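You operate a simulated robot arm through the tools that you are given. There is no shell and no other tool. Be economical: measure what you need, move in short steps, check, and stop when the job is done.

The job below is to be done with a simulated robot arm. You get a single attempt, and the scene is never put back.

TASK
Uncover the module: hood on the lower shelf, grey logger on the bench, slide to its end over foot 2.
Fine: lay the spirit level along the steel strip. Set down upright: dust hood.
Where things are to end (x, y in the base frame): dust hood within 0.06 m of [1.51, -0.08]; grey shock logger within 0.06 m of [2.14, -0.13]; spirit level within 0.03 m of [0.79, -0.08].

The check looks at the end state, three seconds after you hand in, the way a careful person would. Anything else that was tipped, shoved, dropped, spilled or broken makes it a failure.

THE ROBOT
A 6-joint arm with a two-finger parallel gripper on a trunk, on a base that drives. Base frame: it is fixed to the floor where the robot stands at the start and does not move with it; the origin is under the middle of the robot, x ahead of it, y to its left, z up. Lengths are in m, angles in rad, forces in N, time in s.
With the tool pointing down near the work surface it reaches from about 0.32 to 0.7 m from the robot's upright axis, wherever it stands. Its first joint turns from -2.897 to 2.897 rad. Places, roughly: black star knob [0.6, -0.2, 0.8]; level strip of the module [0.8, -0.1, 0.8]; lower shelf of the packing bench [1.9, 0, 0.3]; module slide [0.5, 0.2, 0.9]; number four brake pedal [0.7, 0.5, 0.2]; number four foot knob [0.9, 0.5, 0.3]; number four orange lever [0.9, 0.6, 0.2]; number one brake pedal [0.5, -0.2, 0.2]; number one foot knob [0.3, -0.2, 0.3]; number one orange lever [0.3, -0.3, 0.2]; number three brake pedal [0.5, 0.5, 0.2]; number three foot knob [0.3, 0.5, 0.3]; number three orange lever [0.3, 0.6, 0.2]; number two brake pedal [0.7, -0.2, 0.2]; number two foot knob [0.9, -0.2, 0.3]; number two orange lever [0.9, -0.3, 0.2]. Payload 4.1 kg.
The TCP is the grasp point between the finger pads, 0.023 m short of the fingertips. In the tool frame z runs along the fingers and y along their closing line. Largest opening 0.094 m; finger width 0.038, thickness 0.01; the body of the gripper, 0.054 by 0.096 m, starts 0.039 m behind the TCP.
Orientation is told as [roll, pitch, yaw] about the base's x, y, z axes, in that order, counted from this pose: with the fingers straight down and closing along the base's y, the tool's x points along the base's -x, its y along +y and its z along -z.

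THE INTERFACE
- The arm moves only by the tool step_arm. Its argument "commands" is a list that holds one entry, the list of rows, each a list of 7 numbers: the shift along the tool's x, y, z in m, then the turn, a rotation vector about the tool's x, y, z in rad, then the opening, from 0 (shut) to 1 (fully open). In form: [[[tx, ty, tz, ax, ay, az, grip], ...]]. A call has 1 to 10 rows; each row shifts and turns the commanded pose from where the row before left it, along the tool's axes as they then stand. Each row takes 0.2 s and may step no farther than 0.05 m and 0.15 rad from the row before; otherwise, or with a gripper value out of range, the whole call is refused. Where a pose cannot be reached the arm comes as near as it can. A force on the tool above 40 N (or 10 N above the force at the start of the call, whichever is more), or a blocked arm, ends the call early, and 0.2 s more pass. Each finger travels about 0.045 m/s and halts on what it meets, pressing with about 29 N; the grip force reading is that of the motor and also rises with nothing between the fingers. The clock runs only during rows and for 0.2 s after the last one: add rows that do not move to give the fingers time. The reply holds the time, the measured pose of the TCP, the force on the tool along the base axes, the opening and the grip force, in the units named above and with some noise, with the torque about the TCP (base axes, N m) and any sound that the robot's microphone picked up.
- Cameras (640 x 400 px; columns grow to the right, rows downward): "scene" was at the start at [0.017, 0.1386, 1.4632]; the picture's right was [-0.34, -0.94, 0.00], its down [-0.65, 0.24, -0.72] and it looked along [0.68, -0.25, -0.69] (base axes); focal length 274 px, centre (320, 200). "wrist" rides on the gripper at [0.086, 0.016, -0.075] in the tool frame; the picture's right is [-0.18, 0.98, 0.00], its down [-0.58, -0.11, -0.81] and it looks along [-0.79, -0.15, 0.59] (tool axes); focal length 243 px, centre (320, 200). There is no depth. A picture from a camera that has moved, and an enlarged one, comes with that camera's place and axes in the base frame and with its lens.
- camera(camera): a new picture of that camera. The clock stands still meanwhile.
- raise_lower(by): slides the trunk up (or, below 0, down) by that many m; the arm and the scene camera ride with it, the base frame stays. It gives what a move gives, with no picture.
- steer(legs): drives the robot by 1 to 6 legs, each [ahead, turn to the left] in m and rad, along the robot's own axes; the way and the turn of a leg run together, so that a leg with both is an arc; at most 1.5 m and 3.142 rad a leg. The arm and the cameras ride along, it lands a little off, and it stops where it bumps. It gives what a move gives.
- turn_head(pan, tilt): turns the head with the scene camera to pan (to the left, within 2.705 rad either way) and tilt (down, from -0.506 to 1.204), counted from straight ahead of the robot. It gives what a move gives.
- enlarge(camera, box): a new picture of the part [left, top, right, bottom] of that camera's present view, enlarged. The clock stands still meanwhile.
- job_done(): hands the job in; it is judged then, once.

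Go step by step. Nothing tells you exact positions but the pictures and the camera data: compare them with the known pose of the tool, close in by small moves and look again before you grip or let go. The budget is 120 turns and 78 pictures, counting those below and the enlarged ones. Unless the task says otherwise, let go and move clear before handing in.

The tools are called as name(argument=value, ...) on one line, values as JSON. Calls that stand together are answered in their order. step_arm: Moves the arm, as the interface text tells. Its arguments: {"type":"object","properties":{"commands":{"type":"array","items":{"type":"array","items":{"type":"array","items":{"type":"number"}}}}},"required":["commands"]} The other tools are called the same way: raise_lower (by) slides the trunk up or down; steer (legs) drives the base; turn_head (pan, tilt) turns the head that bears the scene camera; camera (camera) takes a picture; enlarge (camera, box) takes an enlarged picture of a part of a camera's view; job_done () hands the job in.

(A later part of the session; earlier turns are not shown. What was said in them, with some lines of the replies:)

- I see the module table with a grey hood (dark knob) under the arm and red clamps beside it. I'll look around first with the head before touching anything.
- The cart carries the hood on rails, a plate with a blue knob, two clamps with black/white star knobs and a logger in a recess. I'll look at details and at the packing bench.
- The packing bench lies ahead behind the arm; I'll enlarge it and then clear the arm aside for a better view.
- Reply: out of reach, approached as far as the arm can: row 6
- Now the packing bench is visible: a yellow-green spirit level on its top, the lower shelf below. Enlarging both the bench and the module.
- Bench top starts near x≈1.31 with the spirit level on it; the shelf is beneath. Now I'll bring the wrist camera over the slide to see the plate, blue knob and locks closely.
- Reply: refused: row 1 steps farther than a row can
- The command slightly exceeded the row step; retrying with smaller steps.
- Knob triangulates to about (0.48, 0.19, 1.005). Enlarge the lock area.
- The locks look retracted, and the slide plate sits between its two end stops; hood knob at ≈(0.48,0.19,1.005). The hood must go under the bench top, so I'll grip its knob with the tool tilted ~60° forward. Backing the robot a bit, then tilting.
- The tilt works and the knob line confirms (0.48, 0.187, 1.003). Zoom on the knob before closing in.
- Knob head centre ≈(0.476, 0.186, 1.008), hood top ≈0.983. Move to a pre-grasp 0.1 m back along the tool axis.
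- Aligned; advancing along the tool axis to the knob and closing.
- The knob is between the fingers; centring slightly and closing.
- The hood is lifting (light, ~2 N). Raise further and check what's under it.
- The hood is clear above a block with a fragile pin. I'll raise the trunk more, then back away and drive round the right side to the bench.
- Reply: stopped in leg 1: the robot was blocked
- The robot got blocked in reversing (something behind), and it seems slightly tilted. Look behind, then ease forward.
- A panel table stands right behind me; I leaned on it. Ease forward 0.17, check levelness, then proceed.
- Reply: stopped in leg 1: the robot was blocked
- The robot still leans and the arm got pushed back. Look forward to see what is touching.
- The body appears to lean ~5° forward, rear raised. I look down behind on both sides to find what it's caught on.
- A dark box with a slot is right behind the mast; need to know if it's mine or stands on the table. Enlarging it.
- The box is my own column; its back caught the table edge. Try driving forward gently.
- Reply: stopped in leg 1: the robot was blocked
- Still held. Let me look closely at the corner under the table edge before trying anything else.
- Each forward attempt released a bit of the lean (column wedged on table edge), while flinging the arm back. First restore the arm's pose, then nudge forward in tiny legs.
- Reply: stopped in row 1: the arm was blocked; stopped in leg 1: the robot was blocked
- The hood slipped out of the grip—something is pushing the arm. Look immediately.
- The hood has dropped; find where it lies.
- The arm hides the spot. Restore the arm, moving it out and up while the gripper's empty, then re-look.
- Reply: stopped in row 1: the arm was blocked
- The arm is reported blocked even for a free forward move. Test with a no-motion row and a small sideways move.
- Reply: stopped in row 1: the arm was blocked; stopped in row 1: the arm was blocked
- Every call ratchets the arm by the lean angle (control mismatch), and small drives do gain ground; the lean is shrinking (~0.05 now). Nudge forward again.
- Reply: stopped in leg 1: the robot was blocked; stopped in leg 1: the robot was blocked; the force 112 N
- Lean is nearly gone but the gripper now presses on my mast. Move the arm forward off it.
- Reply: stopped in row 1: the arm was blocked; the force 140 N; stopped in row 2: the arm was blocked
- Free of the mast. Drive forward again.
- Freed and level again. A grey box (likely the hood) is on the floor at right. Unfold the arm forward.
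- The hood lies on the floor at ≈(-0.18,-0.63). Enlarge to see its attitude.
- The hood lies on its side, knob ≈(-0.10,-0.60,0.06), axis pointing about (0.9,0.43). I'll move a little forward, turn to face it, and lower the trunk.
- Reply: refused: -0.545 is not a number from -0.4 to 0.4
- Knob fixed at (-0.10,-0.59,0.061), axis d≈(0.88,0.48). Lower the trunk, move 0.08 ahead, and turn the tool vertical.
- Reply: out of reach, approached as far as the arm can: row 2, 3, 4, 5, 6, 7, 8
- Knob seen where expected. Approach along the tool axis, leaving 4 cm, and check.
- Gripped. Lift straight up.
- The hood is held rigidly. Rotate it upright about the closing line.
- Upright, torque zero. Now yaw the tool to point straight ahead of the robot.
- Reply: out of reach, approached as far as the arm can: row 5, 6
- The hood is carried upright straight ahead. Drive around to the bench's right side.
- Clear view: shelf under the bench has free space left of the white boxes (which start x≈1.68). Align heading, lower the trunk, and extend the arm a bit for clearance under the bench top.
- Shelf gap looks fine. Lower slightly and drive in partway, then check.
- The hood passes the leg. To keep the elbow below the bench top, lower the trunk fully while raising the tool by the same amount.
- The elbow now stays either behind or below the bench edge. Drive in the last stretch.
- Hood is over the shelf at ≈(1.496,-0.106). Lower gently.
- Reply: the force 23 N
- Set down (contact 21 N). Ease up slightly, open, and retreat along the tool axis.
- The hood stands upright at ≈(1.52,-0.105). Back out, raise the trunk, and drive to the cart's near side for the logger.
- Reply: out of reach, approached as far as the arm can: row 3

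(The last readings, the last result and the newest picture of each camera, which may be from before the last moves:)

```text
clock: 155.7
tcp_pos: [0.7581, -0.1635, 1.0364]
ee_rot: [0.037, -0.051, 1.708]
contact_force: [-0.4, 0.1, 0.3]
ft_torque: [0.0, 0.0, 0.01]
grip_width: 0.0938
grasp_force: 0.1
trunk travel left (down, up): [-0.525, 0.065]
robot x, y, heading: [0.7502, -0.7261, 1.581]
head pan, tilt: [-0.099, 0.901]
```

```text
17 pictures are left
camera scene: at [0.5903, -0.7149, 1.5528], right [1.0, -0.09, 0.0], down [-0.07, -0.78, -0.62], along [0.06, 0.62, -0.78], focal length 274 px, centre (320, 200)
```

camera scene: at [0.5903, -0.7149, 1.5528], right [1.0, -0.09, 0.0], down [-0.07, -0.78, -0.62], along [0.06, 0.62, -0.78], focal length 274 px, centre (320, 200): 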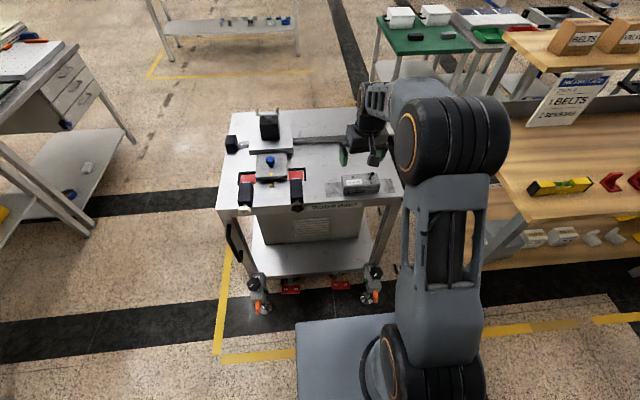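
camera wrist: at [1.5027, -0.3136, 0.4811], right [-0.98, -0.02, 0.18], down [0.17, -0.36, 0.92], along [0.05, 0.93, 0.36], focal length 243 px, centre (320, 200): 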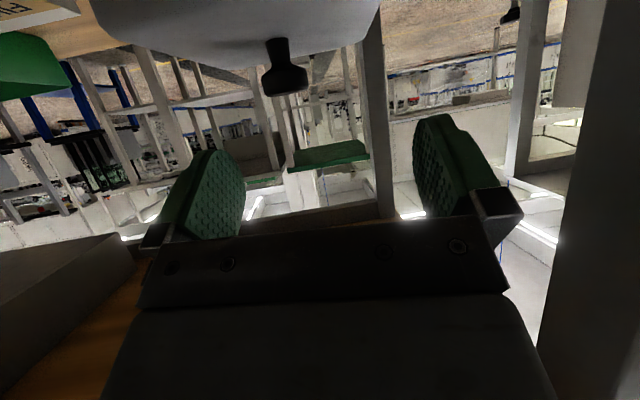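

Good stance. Zoom in on the module top.

enlarge(camera="scene", box=[220, 100, 400, 220])

camera(camera="wrist")

```text
3.33 times, centred on (310, 160) of scene
camera zoom: at [0.5903, -0.7149, 1.5528], right [1.0, -0.09, 0.0], down [-0.07, -0.78, -0.62], along [0.06, 0.62, -0.78], focal length 914 px, centre (353, 333)
```

zoom: 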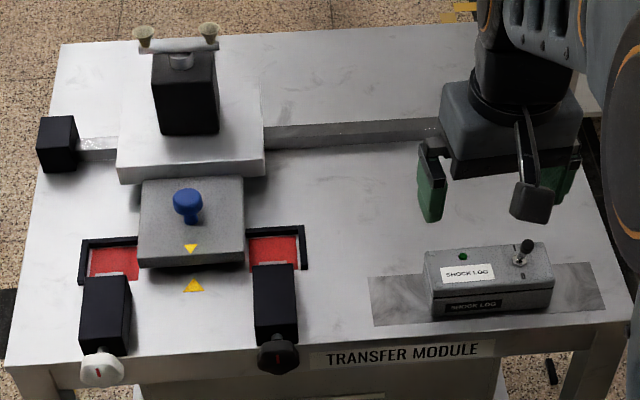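

```text
15 pictures are left
camera wrist: at [0.7558, -0.2566, 1.1061], right [-1.0, 0.05, 0.04], down [0.06, 0.55, 0.83], along [0.01, 0.83, -0.55], focal length 243 px, centre (320, 200)
```

wrist: 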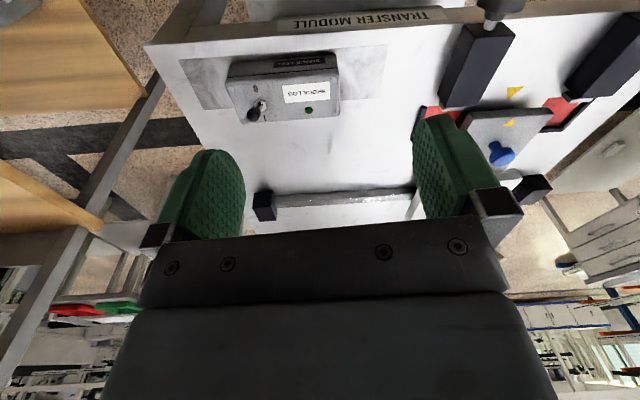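

Logger: centre ≈(0.794,-0.08), top z≈0.84, 0.13×0.06, toggle at its +x end. I'll yaw the tool so it closes along y with the camera away from the toggle.

step_arm(commands=[[[0, 0, 0, 0, 0, 0.142, 1], [0, 0, 0, 0, 0, 0.142, 1], [0, 0, 0, 0, 0, 0.142, 1], [0, 0, 0, 0, 0, 0.142, 1], [0, 0, 0, 0, 0, 0.142, 1], [0, 0, 0, 0, 0, 0.142, 1]]])

step_arm(commands=[[[0, 0, 0, 0, 0, 0.142, 1], [0, 0, 0, 0, 0, 0.142, 1], [0, 0, 0, 0, 0, 0.142, 1], [0, 0, 0, 0, 0, 0.142, 1], [0, 0, 0, 0, 0, 0.142, 1], [0, 0, 0, 0, 0, 0.142, 1]]])

```text
clock: 157.1
tcp_pos: [0.7581, -0.1644, 1.0364]
ee_rot: [0.062, -0.009, 0.852]
contact_force: [0.5, -0.2, -0.6]
ft_torque: [-0.02, -0.02, 0.03]
grip_width: 0.0941
grasp_force: 0.1
trunk travel left (down, up): [-0.525, 0.065]
robot x, y, heading: [0.7477, -0.7283, 1.578]
head pan, tilt: [-0.099, 0.901]
```

```text
clock: 158.5
tcp_pos: [0.7586, -0.1641, 1.0362]
ee_rot: [0.049, 0.041, 0.0]
contact_force: [0.9, 0.2, 0.3]
ft_torque: [0.0, -0.01, 0.0]
grip_width: 0.0941
grasp_force: 0.1
trunk travel left (down, up): [-0.525, 0.065]
robot x, y, heading: [0.7489, -0.73, 1.581]
head pan, tilt: [-0.099, 0.901]
```

step_arm(commands=[[[-0.009, 0.0283, 0.036, 0.049, -0.041, 0, 1], [-0.009, 0.0283, 0.036, 0, 0, 0, 1], [-0.009, 0.0283, 0.036, 0, 0, 0, 1]]])

camera(camera="wrist")

```text
clock: 159.3
tcp_pos: [0.784, -0.0783, 0.9296]
ee_rot: [0.0, 0.002, 0.002]
contact_force: [0.0, -0.7, 0.4]
ft_torque: [-0.02, -0.01, -0.02]
grip_width: 0.094
grasp_force: 0.0
trunk travel left (down, up): [-0.525, 0.065]
robot x, y, heading: [0.7484, -0.7261, 1.577]
head pan, tilt: [-0.099, 0.901]
```

```text
14 pictures are left
camera wrist: at [0.6969, -0.0632, 1.004], right [0.18, 0.98, 0.0], down [0.58, -0.11, 0.81], along [0.79, -0.15, -0.59], focal length 243 px, centre (320, 200)
```

wrist: 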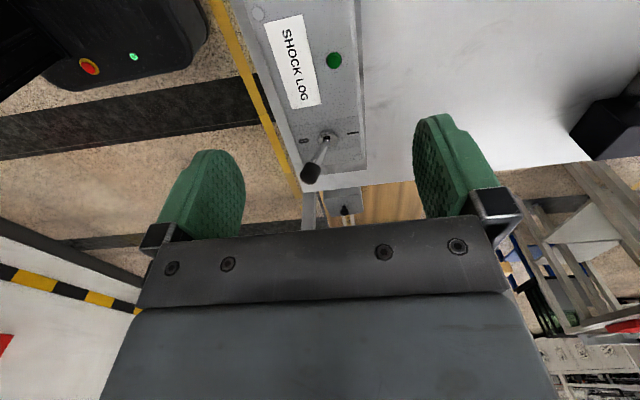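

Centre ≈(0.80,-0.085). Descend and grip.

step_arm(commands=[[[-0.003, -0.0035, 0.032, 0, 0, 0, 1], [-0.003, -0.0035, 0.032, 0, 0, 0, 1], [0, 0, 0.03, 0, 0, 0, 1], [0, 0, 0, 0, 0, 0, 0.5], [0, 0, 0, 0, 0, 0, 0.3], [0, 0, 0, 0, 0, 0, 0.3], [0, 0, 0, 0, 0, 0, 0.3]]])

```text
clock: 160.4
tcp_pos: [0.7901, -0.0795, 0.8455]
ee_rot: [0.021, -0.001, 0.006]
contact_force: [-0.8, 1.2, 25.1]
ft_torque: [-0.03, -0.86, -0.01]
grip_width: 0.0587
grasp_force: 11.3
trunk travel left (down, up): [-0.525, 0.065]
robot x, y, heading: [0.7506, -0.7289, 1.577]
head pan, tilt: [-0.099, 0.901]
stopped in row 5: the force on the tool passed its limit (the readings are from after the stop); the commanded pose is now the measured one
```

Tips touched the strip at z≈0.822; the fingers reached the logger sides. Ease up and close fully.

step_arm(commands=[[[0, 0, -0.004, 0, 0, 0, 0.5], [0, 0, 0, 0, 0, 0, 0], [0, 0, 0, 0, 0, 0, 0], [0, 0, 0, 0, 0, 0, 0]]])

step_arm(commands=[[[0, 0, -0.03, 0, 0, 0, 0], [0, 0, -0.045, 0, 0, 0, 0], [0, 0, -0.045, 0, 0, 0, 0], [0, 0, -0.045, 0, 0, 0, 0]]])

camera(camera="scene")

```text
clock: 161.4
tcp_pos: [0.7903, -0.0825, 0.8444]
ee_rot: [0.011, -0.002, 0.003]
contact_force: [0.9, 8.1, 20.8]
ft_torque: [0.37, -1.26, 0.5]
grip_width: 0.058
grasp_force: 28.9
trunk travel left (down, up): [-0.525, 0.065]
robot x, y, heading: [0.7502, -0.7283, 1.572]
head pan, tilt: [-0.099, 0.901]
```

```text
clock: 162.4
tcp_pos: [0.7869, -0.0859, 1.0084]
ee_rot: [0.008, 0.001, 0.003]
contact_force: [0.0, 0.5, -1.1]
ft_torque: [-0.04, 0.02, 0.01]
grip_width: 0.0576
grasp_force: 29.0
trunk travel left (down, up): [-0.525, 0.065]
robot x, y, heading: [0.7473, -0.7324, 1.573]
head pan, tilt: [-0.099, 0.901]
```

```text
13 pictures are left
camera scene: at [0.5903, -0.7151, 1.5527], right [1.0, -0.09, 0.0], down [-0.07, -0.78, -0.62], along [0.06, 0.62, -0.78], focal length 274 px, centre (320, 200)
```

scene: 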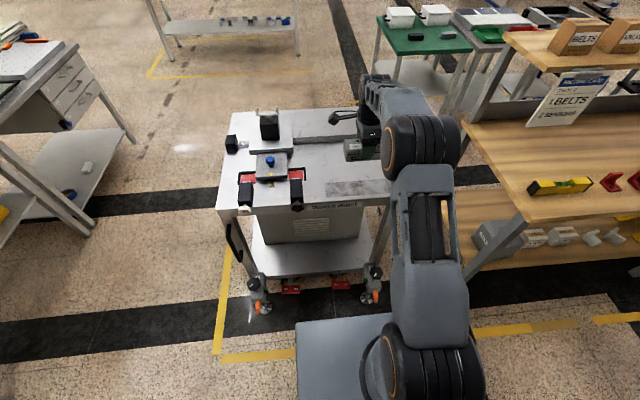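

Logger lifted. Carry it to the bench: back off, drive along, and turn in at x≈2.09.

steer(legs=[[-0.4, 0], [0, -1.571], [1.34, 0], [0, 1.571], [0.15, 0]])

camera(camera="scene")

```text
clock: 179.7
tcp_pos: [2.1344, -0.2972, 1.0078]
ee_rot: [0.009, -0.002, -0.012]
contact_force: [0.0, 0.0, -2.4]
ft_torque: [-0.02, 0.0, -0.03]
grip_width: 0.0579
grasp_force: 29.1
trunk travel left (down, up): [-0.525, 0.065]
robot x, y, heading: [2.0862, -0.9448, 1.563]
head pan, tilt: [-0.099, 0.901]
```

```text
12 pictures are left
camera scene: at [1.9279, -0.9234, 1.5527], right [0.99, -0.11, 0.0], down [-0.09, -0.78, -0.62], along [0.07, 0.62, -0.78], focal length 274 px, centre (320, 200)
```

scene: 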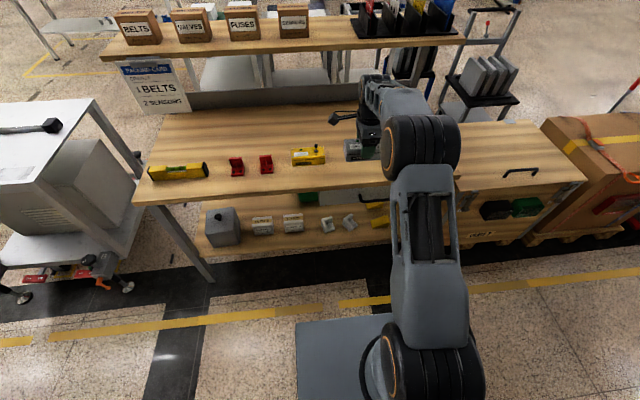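

Drive the last 0.17 m and look through the wrist camera.

steer(legs=[[0.17, 0]])

camera(camera="wrist")

```text
clock: 181.1
tcp_pos: [2.1372, -0.1249, 1.008]
ee_rot: [0.008, -0.001, -0.011]
contact_force: [0.0, -0.4, -2.2]
ft_torque: [-0.02, -0.01, 0.01]
grip_width: 0.0579
grasp_force: 29.6
trunk travel left (down, up): [-0.525, 0.065]
robot x, y, heading: [2.0868, -0.7687, 1.557]
head pan, tilt: [-0.099, 0.901]
```

```text
11 pictures are left
camera wrist: at [2.0495, -0.1091, 1.0824], right [0.2, 0.98, 0.01], down [0.58, -0.12, 0.81], along [0.79, -0.15, -0.59], focal length 243 px, centre (320, 200)
```

wrist: 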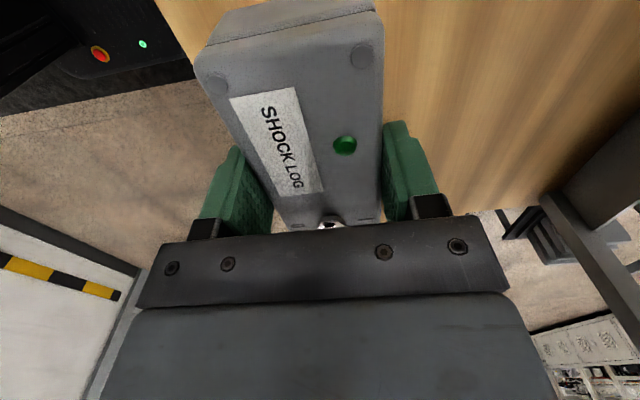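

The logger hangs level. Shift slightly right/near to clear the meter's probe, then lower gently.

step_arm(commands=[[[-0.015, -0.02, 0.02, 0, 0, 0, 0], [0, 0, 0.04, 0, 0, 0, 0], [0, 0, 0.04, 0, 0, 0, 0], [0, 0, 0.02, 0, 0, 0, 0]]])

step_arm(commands=[[[0, 0, 0.01, 0, 0, 0, 0], [0, 0, 0.01, 0, 0, 0, 0]]])

step_arm(commands=[[[0, 0, 0.006, 0, 0, 0, 0], [0, 0, 0.006, 0, 0, 0, 0]]])

```text
clock: 182.1
tcp_pos: [2.1517, -0.1446, 0.885]
ee_rot: [0.009, 0.0, -0.013]
contact_force: [0.2, -0.2, -1.9]
ft_torque: [-0.01, 0.0, 0.01]
grip_width: 0.0579
grasp_force: 29.3
trunk travel left (down, up): [-0.525, 0.065]
robot x, y, heading: [2.0895, -0.7642, 1.556]
head pan, tilt: [-0.099, 0.901]
```

```text
clock: 182.7
tcp_pos: [2.1507, -0.143, 0.8672]
ee_rot: [0.007, 0.001, -0.013]
contact_force: [-0.9, -0.7, -2.1]
ft_torque: [-0.02, 0.04, 0.01]
grip_width: 0.0578
grasp_force: 29.0
trunk travel left (down, up): [-0.525, 0.065]
robot x, y, heading: [2.0853, -0.7711, 1.564]
head pan, tilt: [-0.099, 0.901]
```

```text
clock: 183.3
tcp_pos: [2.1506, -0.1439, 0.8549]
ee_rot: [0.008, -0.001, -0.012]
contact_force: [-0.1, -0.7, -1.3]
ft_torque: [0.03, 0.04, -0.01]
grip_width: 0.0577
grasp_force: 28.5
trunk travel left (down, up): [-0.525, 0.065]
robot x, y, heading: [2.088, -0.7681, 1.56]
head pan, tilt: [-0.099, 0.901]
```

step_arm(commands=[[[0, 0, 0.005, 0, 0, 0, 0], [0, 0, 0.005, 0, 0, 0, 0]]])

step_arm(commands=[[[0, 0, 0.003, 0, 0, 0, 0], [0, 0, 0.003, 0, 0, 0, 0]]])

```text
clock: 183.9
tcp_pos: [2.1526, -0.1442, 0.8458]
ee_rot: [0.009, 0.001, -0.013]
contact_force: [0.2, -0.6, -1.6]
ft_torque: [-0.05, -0.06, -0.03]
grip_width: 0.0578
grasp_force: 28.8
trunk travel left (down, up): [-0.525, 0.065]
robot x, y, heading: [2.0886, -0.7658, 1.552]
head pan, tilt: [-0.099, 0.901]
```

```text
clock: 184.5
tcp_pos: [2.1517, -0.1428, 0.844]
ee_rot: [0.017, -0.002, -0.013]
contact_force: [0.2, -0.8, 32.0]
ft_torque: [-1.01, -0.5, 0.03]
grip_width: 0.0576
grasp_force: 29.0
trunk travel left (down, up): [-0.525, 0.065]
robot x, y, heading: [2.0908, -0.7713, 1.561]
head pan, tilt: [-0.099, 0.901]
```

The logger rests on the bench. Ease, open, lift.

step_arm(commands=[[[0, 0, -0.003, 0, 0, 0, 0], [0, 0, 0, 0, 0, 0, 0.7], [0, 0, 0, 0, 0, 0, 1], [0, 0, 0, 0, 0, 0, 1], [0, 0, 0, 0, 0, 0, 1], [0, 0, -0.03, 0, 0, 0, 1], [0, 0, -0.045, 0, 0, 0, 1], [0, 0, -0.045, 0, 0, 0, 1], [0, 0, -0.045, 0, 0, 0, 1]]])

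camera(camera="wrist")

```text
clock: 186.5
tcp_pos: [2.1529, -0.1466, 1.0066]
ee_rot: [0.009, 0.0, -0.012]
contact_force: [0.3, 0.3, 0.6]
ft_torque: [0.05, 0.03, 0.02]
grip_width: 0.0939
grasp_force: 0.0
trunk travel left (down, up): [-0.525, 0.065]
robot x, y, heading: [2.0896, -0.7729, 1.565]
head pan, tilt: [-0.099, 0.901]
```

```text
10 pictures are left
camera wrist: at [2.0654, -0.1309, 1.0814], right [0.2, 0.98, 0.01], down [0.58, -0.12, 0.81], along [0.79, -0.15, -0.59], focal length 243 px, centre (320, 200)
```

wrist: 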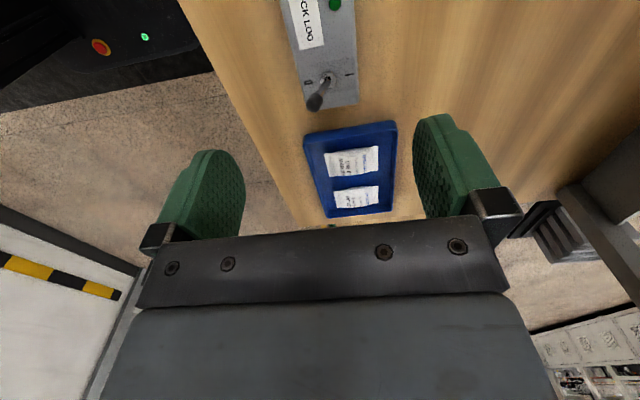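

Logger stands at ≈(2.15,-0.147). Next the spirit level at ≈(1.49,-0.16): drive there.

steer(legs=[[-0.35, 0], [0, 1.571], [0.69, 0], [0, -1.571], [0.3, 0]])

camera(camera="wrist")

```text
clock: 201.3
tcp_pos: [1.4951, -0.1736, 1.0063]
ee_rot: [0.008, 0.0, -0.036]
contact_force: [0.6, 0.2, -0.6]
ft_torque: [-0.03, 0.0, 0.05]
grip_width: 0.0939
grasp_force: 0.0
trunk travel left (down, up): [-0.525, 0.065]
robot x, y, heading: [1.4174, -0.7963, 1.533]
head pan, tilt: [-0.099, 0.901]
```

```text
9 pictures are left
camera wrist: at [1.4084, -0.1552, 1.0807], right [0.22, 0.98, 0.01], down [0.58, -0.14, 0.81], along [0.79, -0.17, -0.59], focal length 243 px, centre (320, 200)
```

wrist: 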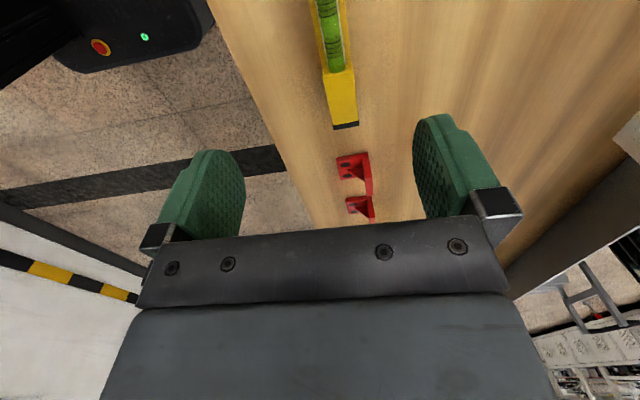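

Level: centre ≈(1.487,-0.160), along x (yaw ≈-0.06). Descend over it and grip.

step_arm(commands=[[[0.008, 0.0135, 0.04, 0, 0, 0.024, 1], [0, 0, 0.045, 0, 0, 0, 1], [0, 0, 0.035, 0, 0, 0, 1]]])

camera(camera="wrist")

```text
clock: 202.2
tcp_pos: [1.4871, -0.1585, 0.8846]
ee_rot: [0.01, 0.002, -0.06]
contact_force: [-0.2, -0.3, -0.3]
ft_torque: [0.01, 0.06, 0.02]
grip_width: 0.094
grasp_force: 0.0
trunk travel left (down, up): [-0.525, 0.065]
robot x, y, heading: [1.4179, -0.795, 1.54]
head pan, tilt: [-0.099, 0.901]
```

```text
8 pictures are left
camera wrist: at [1.4007, -0.1391, 0.9588], right [0.24, 0.97, 0.01], down [0.57, -0.15, 0.81], along [0.78, -0.19, -0.59], focal length 243 px, centre (320, 200)
```

wrist: 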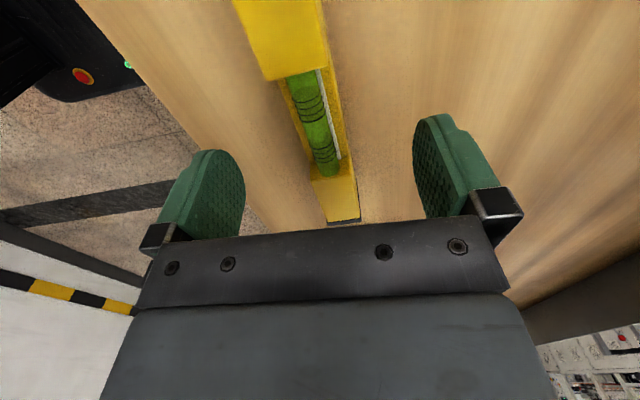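

Well aligned. Descend, close and lift.

step_arm(commands=[[[0, 0, 0.03, 0, 0, 0, 1], [0, 0, 0.018, 0, 0, 0, 1], [0, 0, 0, 0, 0, 0, 0.5], [0, 0, 0, 0, 0, 0, 0], [0, 0, 0, 0, 0, 0, 0], [0, 0, 0, 0, 0, 0, 0], [0, 0, 0, 0, 0, 0, 0], [0, 0, 0, 0, 0, 0, 0]]])

step_arm(commands=[[[0, 0, -0.03, 0, 0, 0, 0], [0, 0, -0.045, 0, 0, 0, 0], [0, 0, -0.045, 0, 0, 0, 0], [0, 0, -0.045, 0, 0, 0, 0]]])

```text
clock: 203.9
tcp_pos: [1.4903, -0.1572, 0.8367]
ee_rot: [0.008, 0.0, -0.061]
contact_force: [0.3, 0.7, 0.8]
ft_torque: [-0.1, -0.08, -0.09]
grip_width: 0.0308
grasp_force: 29.7
trunk travel left (down, up): [-0.525, 0.065]
robot x, y, heading: [1.416, -0.7907, 1.536]
head pan, tilt: [-0.099, 0.901]
```

```text
clock: 204.9
tcp_pos: [1.4849, -0.1589, 1.0038]
ee_rot: [0.009, -0.001, -0.06]
contact_force: [-0.2, 0.2, -2.1]
ft_torque: [-0.02, -0.04, 0.01]
grip_width: 0.0304
grasp_force: 29.3
trunk travel left (down, up): [-0.525, 0.065]
robot x, y, heading: [1.4157, -0.794, 1.541]
head pan, tilt: [-0.099, 0.901]
```

Level lifted. Drive back to the cart.

steer(legs=[[-0.35, 0], [0, 1.6], [0.66, 0], [0, -1.571], [0.4, 0]])

camera(camera="wrist")

```text
clock: 220.3
tcp_pos: [0.8147, -0.0943, 1.0023]
ee_rot: [0.009, 0.0, -0.049]
contact_force: [0.3, -0.2, -2.1]
ft_torque: [0.02, 0.03, -0.01]
grip_width: 0.0309
grasp_force: 29.0
trunk travel left (down, up): [-0.525, 0.065]
robot x, y, heading: [0.7487, -0.7327, 1.545]
head pan, tilt: [-0.099, 0.901]
```

```text
7 pictures are left
camera wrist: at [0.7266, -0.0771, 1.0776], right [0.23, 0.97, 0.01], down [0.57, -0.15, 0.81], along [0.78, -0.18, -0.59], focal length 243 px, centre (320, 200)
```

wrist: 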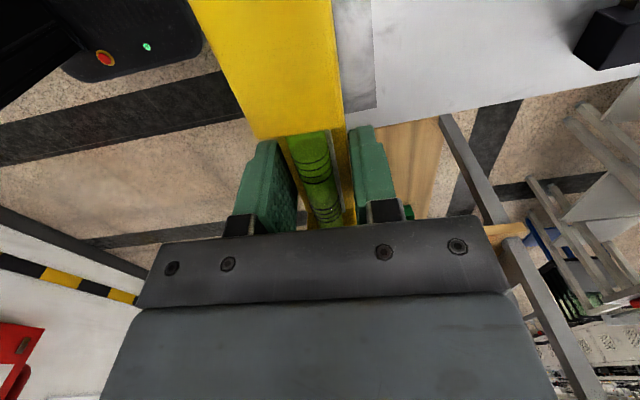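

Strip runs x 0.67–0.917, y −0.11…−0.047. Align to (0.793,-0.079), yaw 0, and lower.

step_arm(commands=[[[0.011, 0.0075, 0, 0, 0, -0.049, 0], [0.011, 0.0075, 0.03, 0, 0, 0, 0], [0, 0, 0.045, 0, 0, 0, 0], [0, 0, 0.045, 0, 0, 0, 0], [0, 0, 0.025, 0, 0, 0, 0]]])

enlarge(camera="scene", box=[220, 100, 400, 220])

```text
clock: 221.6
tcp_pos: [0.791, -0.0792, 0.8582]
ee_rot: [0.011, -0.002, -0.003]
contact_force: [-0.4, -0.3, -2.3]
ft_torque: [0.04, -0.02, 0.01]
grip_width: 0.031
grasp_force: 28.7
trunk travel left (down, up): [-0.525, 0.065]
robot x, y, heading: [0.7495, -0.7328, 1.54]
head pan, tilt: [-0.099, 0.901]
```

```text
3.33 times, centred on (310, 160) of scene
camera zoom: at [0.591, -0.7126, 1.5528], right [0.99, -0.12, 0.0], down [-0.1, -0.78, -0.62], along [0.08, 0.62, -0.78], focal length 914 px, centre (353, 333)
```

zoom: 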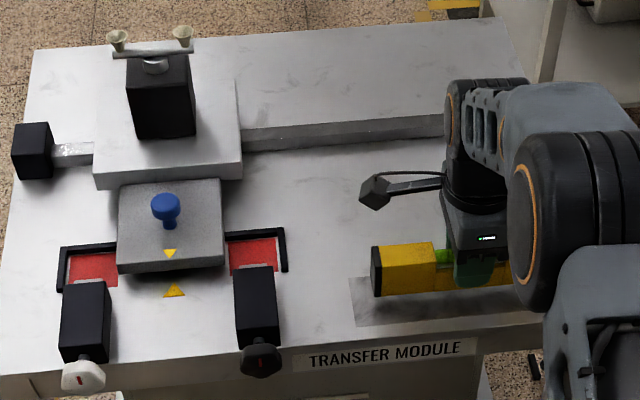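

Aligned. Lower to contact, release, and lift.

step_arm(commands=[[[0, 0, 0.008, 0, 0, 0, 0], [0, 0, 0.008, 0, 0, 0, 0], [0, 0, 0.003, 0, 0, 0, 0]]])

step_arm(commands=[[[0, 0, 0.003, 0, 0, 0, 0]]])

```text
clock: 222.3
tcp_pos: [0.7912, -0.0797, 0.8369]
ee_rot: [0.01, 0.0, -0.003]
contact_force: [1.0, 0.2, -1.8]
ft_torque: [-0.01, -0.02, 0.02]
grip_width: 0.0309
grasp_force: 29.0
trunk travel left (down, up): [-0.525, 0.065]
robot x, y, heading: [0.746, -0.7319, 1.546]
head pan, tilt: [-0.099, 0.901]
```

```text
clock: 222.8
tcp_pos: [0.792, -0.0798, 0.838]
ee_rot: [0.013, 0.0, -0.002]
contact_force: [0.1, -3.4, 8.5]
ft_torque: [-0.3, 0.57, 0.11]
grip_width: 0.0306
grasp_force: 29.1
trunk travel left (down, up): [-0.525, 0.065]
robot x, y, heading: [0.7488, -0.7317, 1.547]
head pan, tilt: [-0.099, 0.901]
```

Level is down on the strip. Release, lift, and turn the tool to face forward for the slide knob.

step_arm(commands=[[[0, 0, 0, 0, 0, 0, 0.5], [0, 0, 0, 0, 0, 0, 0.7], [0, 0, 0, 0, 0, 0, 0.8], [0, 0, -0.03, 0, 0, 0, 0.8], [0, 0, -0.045, 0, 0, 0, 0.8], [0, 0, -0.045, 0, 0, 0, 0.8], [0, 0, -0.045, 0, 0, 0, 0.8]]])

step_arm(commands=[[[0, 0, 0, 0, 0, -0.145, 0.8], [0, 0, 0, 0, 0, -0.145, 0.8], [0, 0, 0, 0, 0, -0.145, 0.8], [0, 0, 0, 0, 0, -0.145, 0.8], [0, 0, 0, 0, 0, -0.145, 0.8], [0, 0, 0, 0, 0, -0.145, 0.8], [0, 0, 0, 0, 0, -0.145, 0.8], [0, 0, 0, 0, 0, -0.145, 0.8], [0, 0, 0, 0, 0, -0.145, 0.8], [0, 0, 0, 0, 0, -0.145, 0.8]]])

steer(legs=[[-0.3, 0], [0, 1.6], [0.22, 0], [0, -1.58], [0.4, 0]])

camera(camera="wrist")

```text
clock: 224.3
tcp_pos: [0.7918, -0.0811, 1.0015]
ee_rot: [0.008, 0.0, -0.002]
contact_force: [0.6, -0.1, 0.2]
ft_torque: [0.02, 0.03, 0.01]
grip_width: 0.075
grasp_force: 0.0
trunk travel left (down, up): [-0.525, 0.065]
robot x, y, heading: [0.7536, -0.7329, 1.543]
head pan, tilt: [-0.099, 0.901]
```

```text
clock: 226.6
tcp_pos: [0.793, -0.0793, 1.0016]
ee_rot: [-0.001, -0.009, 1.45]
contact_force: [-0.4, -0.2, 0.1]
ft_torque: [-0.03, -0.04, -0.02]
grip_width: 0.0749
grasp_force: 0.0
trunk travel left (down, up): [-0.525, 0.065]
robot x, y, heading: [0.7487, -0.7354, 1.542]
head pan, tilt: [-0.099, 0.901]
```

```text
clock: 239.7
tcp_pos: [0.5225, 0.0172, 1.0016]
ee_rot: [0.0, -0.008, 1.501]
contact_force: [0.3, 0.7, -0.2]
ft_torque: [0.01, 0.01, -0.02]
grip_width: 0.0753
grasp_force: 0.0
trunk travel left (down, up): [-0.525, 0.065]
robot x, y, heading: [0.5114, -0.6376, 1.594]
head pan, tilt: [-0.099, 0.901]
```

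```text
5 pictures are left
camera wrist: at [0.499, -0.0703, 1.0754], right [-0.97, 0.25, 0.0], down [0.15, 0.56, 0.81], along [0.2, 0.79, -0.58], focal length 243 px, centre (320, 200)
```

wrist: 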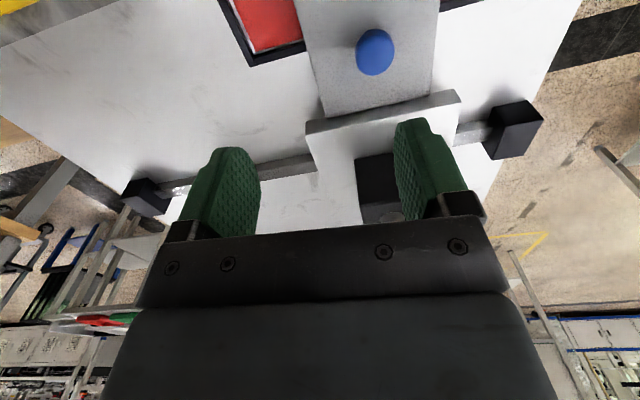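

Blue knob ≈(0.479,0.023,0.87). Move over, descend and grip it across x.

step_arm(commands=[[[-0.001, 0.0215, 0, 0, 0, -0.07, 0.8], [-0.001, 0.0215, 0.03, 0, 0, 0, 0.8], [0, 0, 0.045, 0, 0, 0, 0.8], [0, 0, 0.03, 0, 0, 0, 0.8]]])

camera(camera="wrist")

```text
clock: 240.7
tcp_pos: [0.481, 0.0226, 0.8974]
ee_rot: [-0.001, -0.009, 1.57]
contact_force: [-0.3, 1.1, -0.2]
ft_torque: [-0.01, -0.01, 0.01]
grip_width: 0.0753
grasp_force: 0.0
trunk travel left (down, up): [-0.525, 0.065]
robot x, y, heading: [0.5158, -0.6346, 1.593]
head pan, tilt: [-0.099, 0.901]
```

```text
4 pictures are left
camera wrist: at [0.4635, -0.0662, 0.9699], right [-0.98, 0.19, 0.0], down [0.11, 0.57, 0.81], along [0.15, 0.8, -0.58], focal length 243 px, centre (320, 200)
```

wrist: 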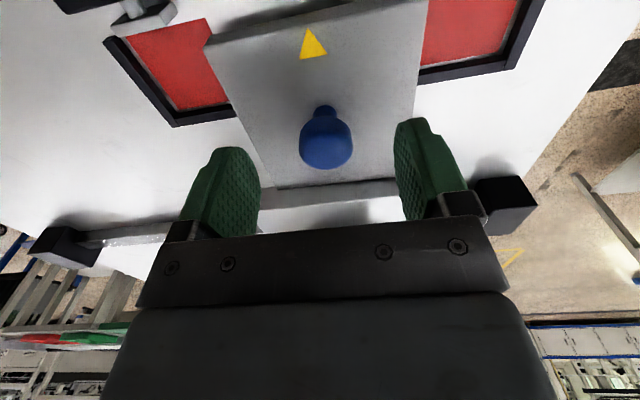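

step_arm(commands=[[[0, 0, 0.024, 0, 0, 0, 0.8], [0, 0, 0, 0, 0, 0, 0.4], [0, 0, 0, 0, 0, 0, 0], [0, 0, 0, 0, 0, 0, 0], [0, 0, 0, 0, 0, 0, 0], [0, 0, 0, 0, 0, 0, 0]]])

step_arm(commands=[[[0, -0.01, 0, 0, 0, 0, 0], [0, -0.01, 0, 0, 0, 0, 0], [0, -0.01, 0, 0, 0, 0, 0]]])

```text
clock: 242.1
tcp_pos: [0.48, 0.022, 0.8719]
ee_rot: [0.0, -0.009, 1.57]
contact_force: [-2.8, 1.0, -0.8]
ft_torque: [0.27, 0.09, 0.02]
grip_width: 0.0312
grasp_force: 45.2
trunk travel left (down, up): [-0.525, 0.065]
robot x, y, heading: [0.5112, -0.6397, 1.603]
head pan, tilt: [-0.099, 0.901]
```

```text
clock: 242.9
tcp_pos: [0.5115, 0.0216, 0.8734]
ee_rot: [-0.001, -0.009, 1.568]
contact_force: [1.2, 7.9, 0.4]
ft_torque: [-0.52, 0.02, 0.25]
grip_width: 0.0316
grasp_force: 45.1
trunk travel left (down, up): [-0.525, 0.065]
robot x, y, heading: [0.5109, -0.6364, 1.597]
head pan, tilt: [-0.099, 0.901]
```

The slide moves freely. Continue slowly toward +x until its end.

step_arm(commands=[[[0, -0.01, 0, 0, 0, 0, 0], [0, -0.01, 0, 0, 0, 0, 0], [0, -0.01, 0, 0, 0, 0, 0], [0, -0.01, 0, 0, 0, 0, 0], [0, -0.01, 0, 0, 0, 0, 0], [0, -0.01, 0, 0, 0, 0, 0]]])

```text
clock: 244.3
tcp_pos: [0.5694, 0.0213, 0.8724]
ee_rot: [-0.001, -0.008, 1.57]
contact_force: [1.2, 9.1, 1.1]
ft_torque: [-0.45, 0.24, 0.21]
grip_width: 0.0315
grasp_force: 45.1
trunk travel left (down, up): [-0.525, 0.065]
robot x, y, heading: [0.5131, -0.6369, 1.593]
head pan, tilt: [-0.099, 0.901]
```

step_arm(commands=[[[0, -0.01, 0, 0, 0, 0, 0], [0, -0.01, 0, 0, 0, 0, 0], [0, -0.01, 0, 0, 0, 0, 0], [0, -0.01, 0, 0, 0, 0, 0], [0, -0.01, 0, 0, 0, 0, 0], [0, -0.01, 0, 0, 0, 0, 0], [0, -0.01, 0, 0, 0, 0, 0], [0, -0.01, 0, 0, 0, 0, 0]]])

```text
clock: 246.1
tcp_pos: [0.6509, 0.0211, 0.8721]
ee_rot: [-0.001, -0.009, 1.569]
contact_force: [1.0, 8.7, 6.6]
ft_torque: [0.37, 0.33, 0.3]
grip_width: 0.0316
grasp_force: 45.2
trunk travel left (down, up): [-0.525, 0.065]
robot x, y, heading: [0.515, -0.6375, 1.592]
head pan, tilt: [-0.099, 0.901]
```

step_arm(commands=[[[0, -0.01, 0, 0, 0, 0, 0], [0, -0.01, 0, 0, 0, 0, 0], [0, -0.01, 0, 0, 0, 0, 0], [0, -0.01, 0, 0, 0, 0, 0], [0, -0.008, 0, 0, 0, 0, 0], [0, -0.008, 0, 0, 0, 0, 0]]])

```text
clock: 247.5
tcp_pos: [0.7058, 0.0213, 0.8719]
ee_rot: [-0.001, -0.009, 1.569]
contact_force: [0.1, 9.9, -1.1]
ft_torque: [-0.18, 0.26, 0.13]
grip_width: 0.0314
grasp_force: 44.9
trunk travel left (down, up): [-0.525, 0.065]
robot x, y, heading: [0.5119, -0.639, 1.595]
head pan, tilt: [-0.099, 0.901]
```

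step_arm(commands=[[[0, -0.006, 0, 0, 0, 0, 0], [0, -0.006, 0, 0, 0, 0, 0], [0, -0.006, 0, 0, 0, 0, 0], [0, -0.006, 0, 0, 0, 0, 0], [0, -0.006, 0, 0, 0, 0, 0]]])

```text
clock: 248.7
tcp_pos: [0.7358, 0.0214, 0.8723]
ee_rot: [-0.001, -0.007, 1.569]
contact_force: [0.2, 7.6, 2.1]
ft_torque: [-0.19, 0.18, 0.28]
grip_width: 0.0317
grasp_force: 45.0
trunk travel left (down, up): [-0.525, 0.065]
robot x, y, heading: [0.5139, -0.6358, 1.591]
head pan, tilt: [-0.099, 0.901]
```

enlarge(camera="scene", box=[260, 60, 560, 260])

```text
2.00 times, centred on (410, 160) of scene
camera zoom: at [0.354, -0.6252, 1.5527], right [1.0, -0.07, 0.0], down [-0.06, -0.78, -0.62], along [0.05, 0.62, -0.78], focal length 548 px, centre (140, 280)
```

zoom: 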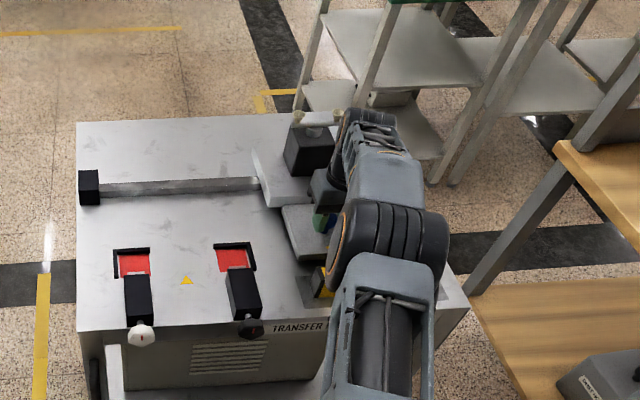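

The slide and its delicate top are intact and moving. Continue to the end stop.

step_arm(commands=[[[0, -0.006, 0, 0, 0, 0, 0], [0, -0.006, 0, 0, 0, 0, 0], [0, -0.006, 0, 0, 0, 0, 0], [0, -0.006, 0, 0, 0, 0, 0], [0, -0.006, 0, 0, 0, 0, 0], [0, -0.006, 0, 0, 0, 0, 0]]])

```text
clock: 250.1
tcp_pos: [0.7721, 0.0213, 0.8726]
ee_rot: [-0.002, -0.007, 1.569]
contact_force: [-0.3, 10.3, 1.6]
ft_torque: [-0.3, 0.24, 0.1]
grip_width: 0.0313
grasp_force: 44.7
trunk travel left (down, up): [-0.525, 0.065]
robot x, y, heading: [0.5119, -0.6374, 1.599]
head pan, tilt: [-0.099, 0.901]
```

step_arm(commands=[[[0, -0.005, 0, 0, 0, 0, 0], [0, -0.005, 0, 0, 0, 0, 0], [0, -0.005, 0, 0, 0, 0, 0], [0, -0.005, 0, 0, 0, 0, 0]]])

```text
clock: 251.1
tcp_pos: [0.7791, 0.0204, 0.8718]
ee_rot: [0.004, -0.017, 1.578]
contact_force: [-2.8, 11.9, -7.8]
ft_torque: [0.76, 0.47, 0.11]
grip_width: 0.0316
grasp_force: 44.9
out of reach, approached as far as the arm can: row 2
trunk travel left (down, up): [-0.525, 0.065]
robot x, y, heading: [0.5082, -0.6375, 1.605]
head pan, tilt: [-0.099, 0.901]
stopped in row 4: the force on the tool passed its limit (the readings are from after the stop); the commanded pose is now the measured one
```

Either the end stop or my reach limit (0.30 m of travel). Release, lift, and reposition to verify.

step_arm(commands=[[[0, 0, 0, 0, 0, 0, 0.4], [0, 0, 0, 0, 0, 0, 0.7], [0, 0, 0, 0, 0, 0, 0.7], [0, 0, 0, 0, 0, 0, 0.7], [0, 0, -0.03, 0, 0, 0, 0.7], [0, 0, -0.04, 0, 0, 0, 0.7], [0, 0, -0.04, 0, 0, 0, 0.7]]])

steer(legs=[[-0.3, 0], [0, -1.571], [0.22, 0], [0, 1.571], [0.3, 0]])

camera(camera="scene")

```text
clock: 252.7
tcp_pos: [0.782, 0.0166, 0.9849]
ee_rot: [0.004, -0.014, 1.575]
contact_force: [-0.5, -0.2, 0.2]
ft_torque: [-0.02, -0.01, 0.0]
grip_width: 0.0659
grasp_force: 0.1
trunk travel left (down, up): [-0.525, 0.065]
robot x, y, heading: [0.513, -0.6363, 1.608]
head pan, tilt: [-0.099, 0.901]
```

```text
clock: 265.4
tcp_pos: [1.0165, 0.0225, 0.9837]
ee_rot: [0.004, -0.015, 1.559]
contact_force: [0.0, -0.1, 0.1]
ft_torque: [-0.01, -0.02, 0.02]
grip_width: 0.0658
grasp_force: 0.1
trunk travel left (down, up): [-0.525, 0.065]
robot x, y, heading: [0.7385, -0.6273, 1.583]
head pan, tilt: [-0.099, 0.901]
```

```text
2 pictures are left
camera scene: at [0.5792, -0.6132, 1.5527], right [1.0, -0.08, 0.0], down [-0.07, -0.78, -0.62], along [0.05, 0.62, -0.78], focal length 274 px, centre (320, 200)
```

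scene: 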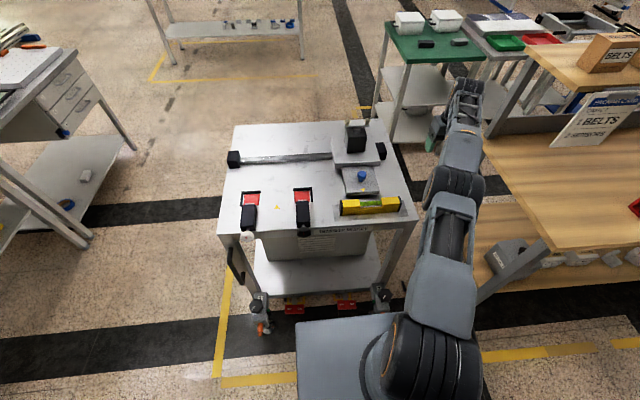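

The slide is at the right; zoom to see if the carriage meets the end block.

enlarge(camera="scene", box=[320, 110, 420, 225])

```text
3.48 times, centred on (370, 168) of scene
camera zoom: at [0.5792, -0.6132, 1.5527], right [1.0, -0.08, 0.0], down [-0.07, -0.78, -0.62], along [0.05, 0.62, -0.78], focal length 954 px, centre (146, 313)
```

zoom: 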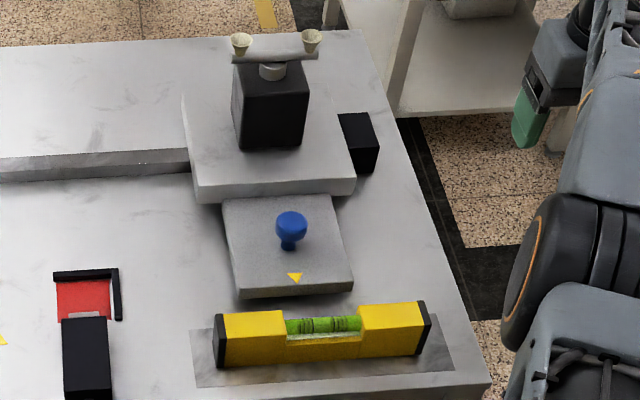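

The carriage appears against the end block. Verify with a gentle push on the knob with closed fingers.

step_arm(commands=[[[0, 0.047, 0, 0, 0, 0, 0], [0, 0.047, 0, 0, 0, 0, 0], [0, 0.047, 0, 0, 0, 0, 0], [0, 0.047, 0, 0, 0, 0, 0], [0, 0.047, 0, 0, 0, 0, 0], [0, 0.047, 0, 0, 0, 0, 0]]])

step_arm(commands=[[[0, 0, 0.045, 0, 0, 0, 0], [0, 0, 0.045, 0, 0, 0, 0], [0, 0, 0.02, 0, 0, 0, 0]]])

step_arm(commands=[[[0, -0.006, 0, 0, 0, 0, 0], [0, -0.006, 0, 0, 0, 0, 0], [0, -0.004, 0, 0, 0, 0, 0], [0, -0.003, 0, 0, 0, 0, 0]]])

```text
clock: 266.8
tcp_pos: [0.7322, 0.0241, 0.9858]
ee_rot: [0.003, -0.015, 1.561]
contact_force: [-0.2, 0.6, 0.0]
ft_torque: [0.0, 0.04, -0.04]
grip_width: 0.0003
grasp_force: 28.9
trunk travel left (down, up): [-0.525, 0.065]
robot x, y, heading: [0.7411, -0.6255, 1.589]
head pan, tilt: [-0.099, 0.901]
```

```text
clock: 267.6
tcp_pos: [0.7359, 0.0249, 0.8761]
ee_rot: [0.005, -0.017, 1.562]
contact_force: [-0.4, 0.2, -0.1]
ft_torque: [0.03, -0.02, -0.04]
grip_width: 0.0001
grasp_force: 29.1
trunk travel left (down, up): [-0.525, 0.065]
robot x, y, heading: [0.7387, -0.6263, 1.588]
head pan, tilt: [-0.099, 0.901]
```

```text
clock: 268.6
tcp_pos: [0.7532, 0.0275, 0.8761]
ee_rot: [0.004, -0.017, 1.562]
contact_force: [-0.2, 0.5, 0.1]
ft_torque: [-0.01, 0.02, 0.04]
grip_width: 0.0002
grasp_force: 29.4
trunk travel left (down, up): [-0.525, 0.065]
robot x, y, heading: [0.7372, -0.6285, 1.588]
head pan, tilt: [-0.099, 0.901]
```

step_arm(commands=[[[0, -0.004, 0, 0, 0, 0, 0], [0, -0.003, 0, 0, 0, 0, 0], [0, -0.003, 0, 0, 0, 0, 0], [0, -0.003, 0, 0, 0, 0, 0]]])

```text
clock: 269.4
tcp_pos: [0.754, 0.0267, 0.8763]
ee_rot: [0.01, -0.016, 1.568]
contact_force: [-14.1, -1.3, 2.3]
ft_torque: [-0.02, 0.33, 0.06]
grip_width: 0.0001
grasp_force: 28.9
trunk travel left (down, up): [-0.525, 0.065]
robot x, y, heading: [0.7357, -0.6244, 1.597]
head pan, tilt: [-0.099, 0.901]
stopped in row 4: the force on the tool passed its limit (the readings are from after the stop); the commanded pose is now the measured one
```

Solid end stop confirmed. Back off, lift clear, and retreat.

step_arm(commands=[[[0, 0.012, 0, 0, 0, 0, 0], [0, 0, -0.04, 0, 0, 0, 0], [0, 0, -0.045, 0, 0, 0, 0], [0, 0, -0.045, 0, 0, 0, 0]]])

steer(legs=[[-0.3, 0]])

camera(camera="scene")

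```text
clock: 270.4
tcp_pos: [0.748, 0.0235, 1.0049]
ee_rot: [0.009, -0.015, 1.565]
contact_force: [0.5, -0.2, 0.7]
ft_torque: [-0.02, 0.04, 0.01]
grip_width: 0.0
grasp_force: 28.8
trunk travel left (down, up): [-0.525, 0.065]
robot x, y, heading: [0.7342, -0.6266, 1.59]
head pan, tilt: [-0.099, 0.901]
```

```text
clock: 272.5
tcp_pos: [0.7536, -0.2754, 1.0057]
ee_rot: [0.008, -0.015, 1.572]
contact_force: [-0.4, -0.7, -0.7]
ft_torque: [0.01, -0.03, 0.02]
grip_width: 0.0
grasp_force: 29.0
trunk travel left (down, up): [-0.525, 0.065]
robot x, y, heading: [0.7464, -0.9252, 1.597]
head pan, tilt: [-0.099, 0.901]
```

```text
0 pictures are left
camera scene: at [0.5863, -0.9134, 1.5527], right [1.0, -0.07, 0.0], down [-0.06, -0.78, -0.62], along [0.05, 0.62, -0.78], focal length 274 px, centre (320, 200)
```

scene: 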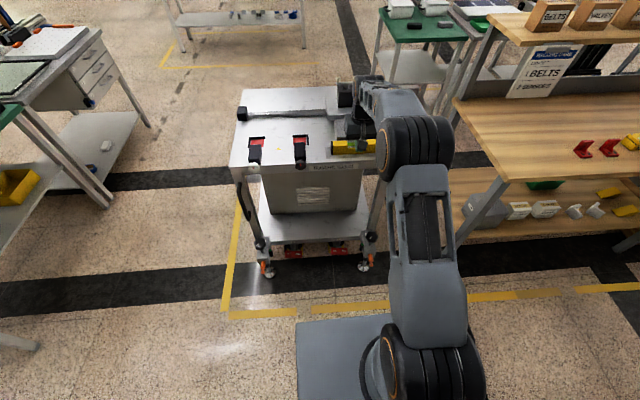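

Everything is where the task wants it, and the arm is clear, so I'm handing in.

job_done()

```text
The job is handed in.
```

I handed the job in with all four items at their targets. However, I dropped the dust hood on the floor once, so a strict check may fail the job.

| Item | End position (x, y) | Target |
|---|---|---|
| Dust hood | about (1.52, -0.105), upright on the lower shelf | [1.51, -0.08] within 0.06 m |
| Grey shock logger | about (2.15, -0.147), on the bench | [2.14, -0.13] within 0.06 m |
| Spirit level | about (0.79, -0.08), lying along the steel strip | [0.79, -0.08] within 0.03 m |
| Module slide | at its end stop on the foot 2 side, confirmed by a push that it resisted | its end over foot 2 |

These went wrong on the way:
- **Table behind the start:** I reversed into the table with the panels on it and leaned on it for a while. Nothing on it looked disturbed in the pictures I took, but I did not check it again afterwards.
- **Hood:** the lean upset the arm control and the hood slipped out of the gripper. It landed on its side and looked undamaged; I picked it up and placed it upright.
- **Gripper on mast:** while freeing the robot, the gripper pressed hard against the robot's own mast, with over 100 N. I saw no effect from it.
- **Logger toggle:** while gripping the logger, the gripper body probably pressed on its toggle with about 25 N. The toggle looked the same before and after.
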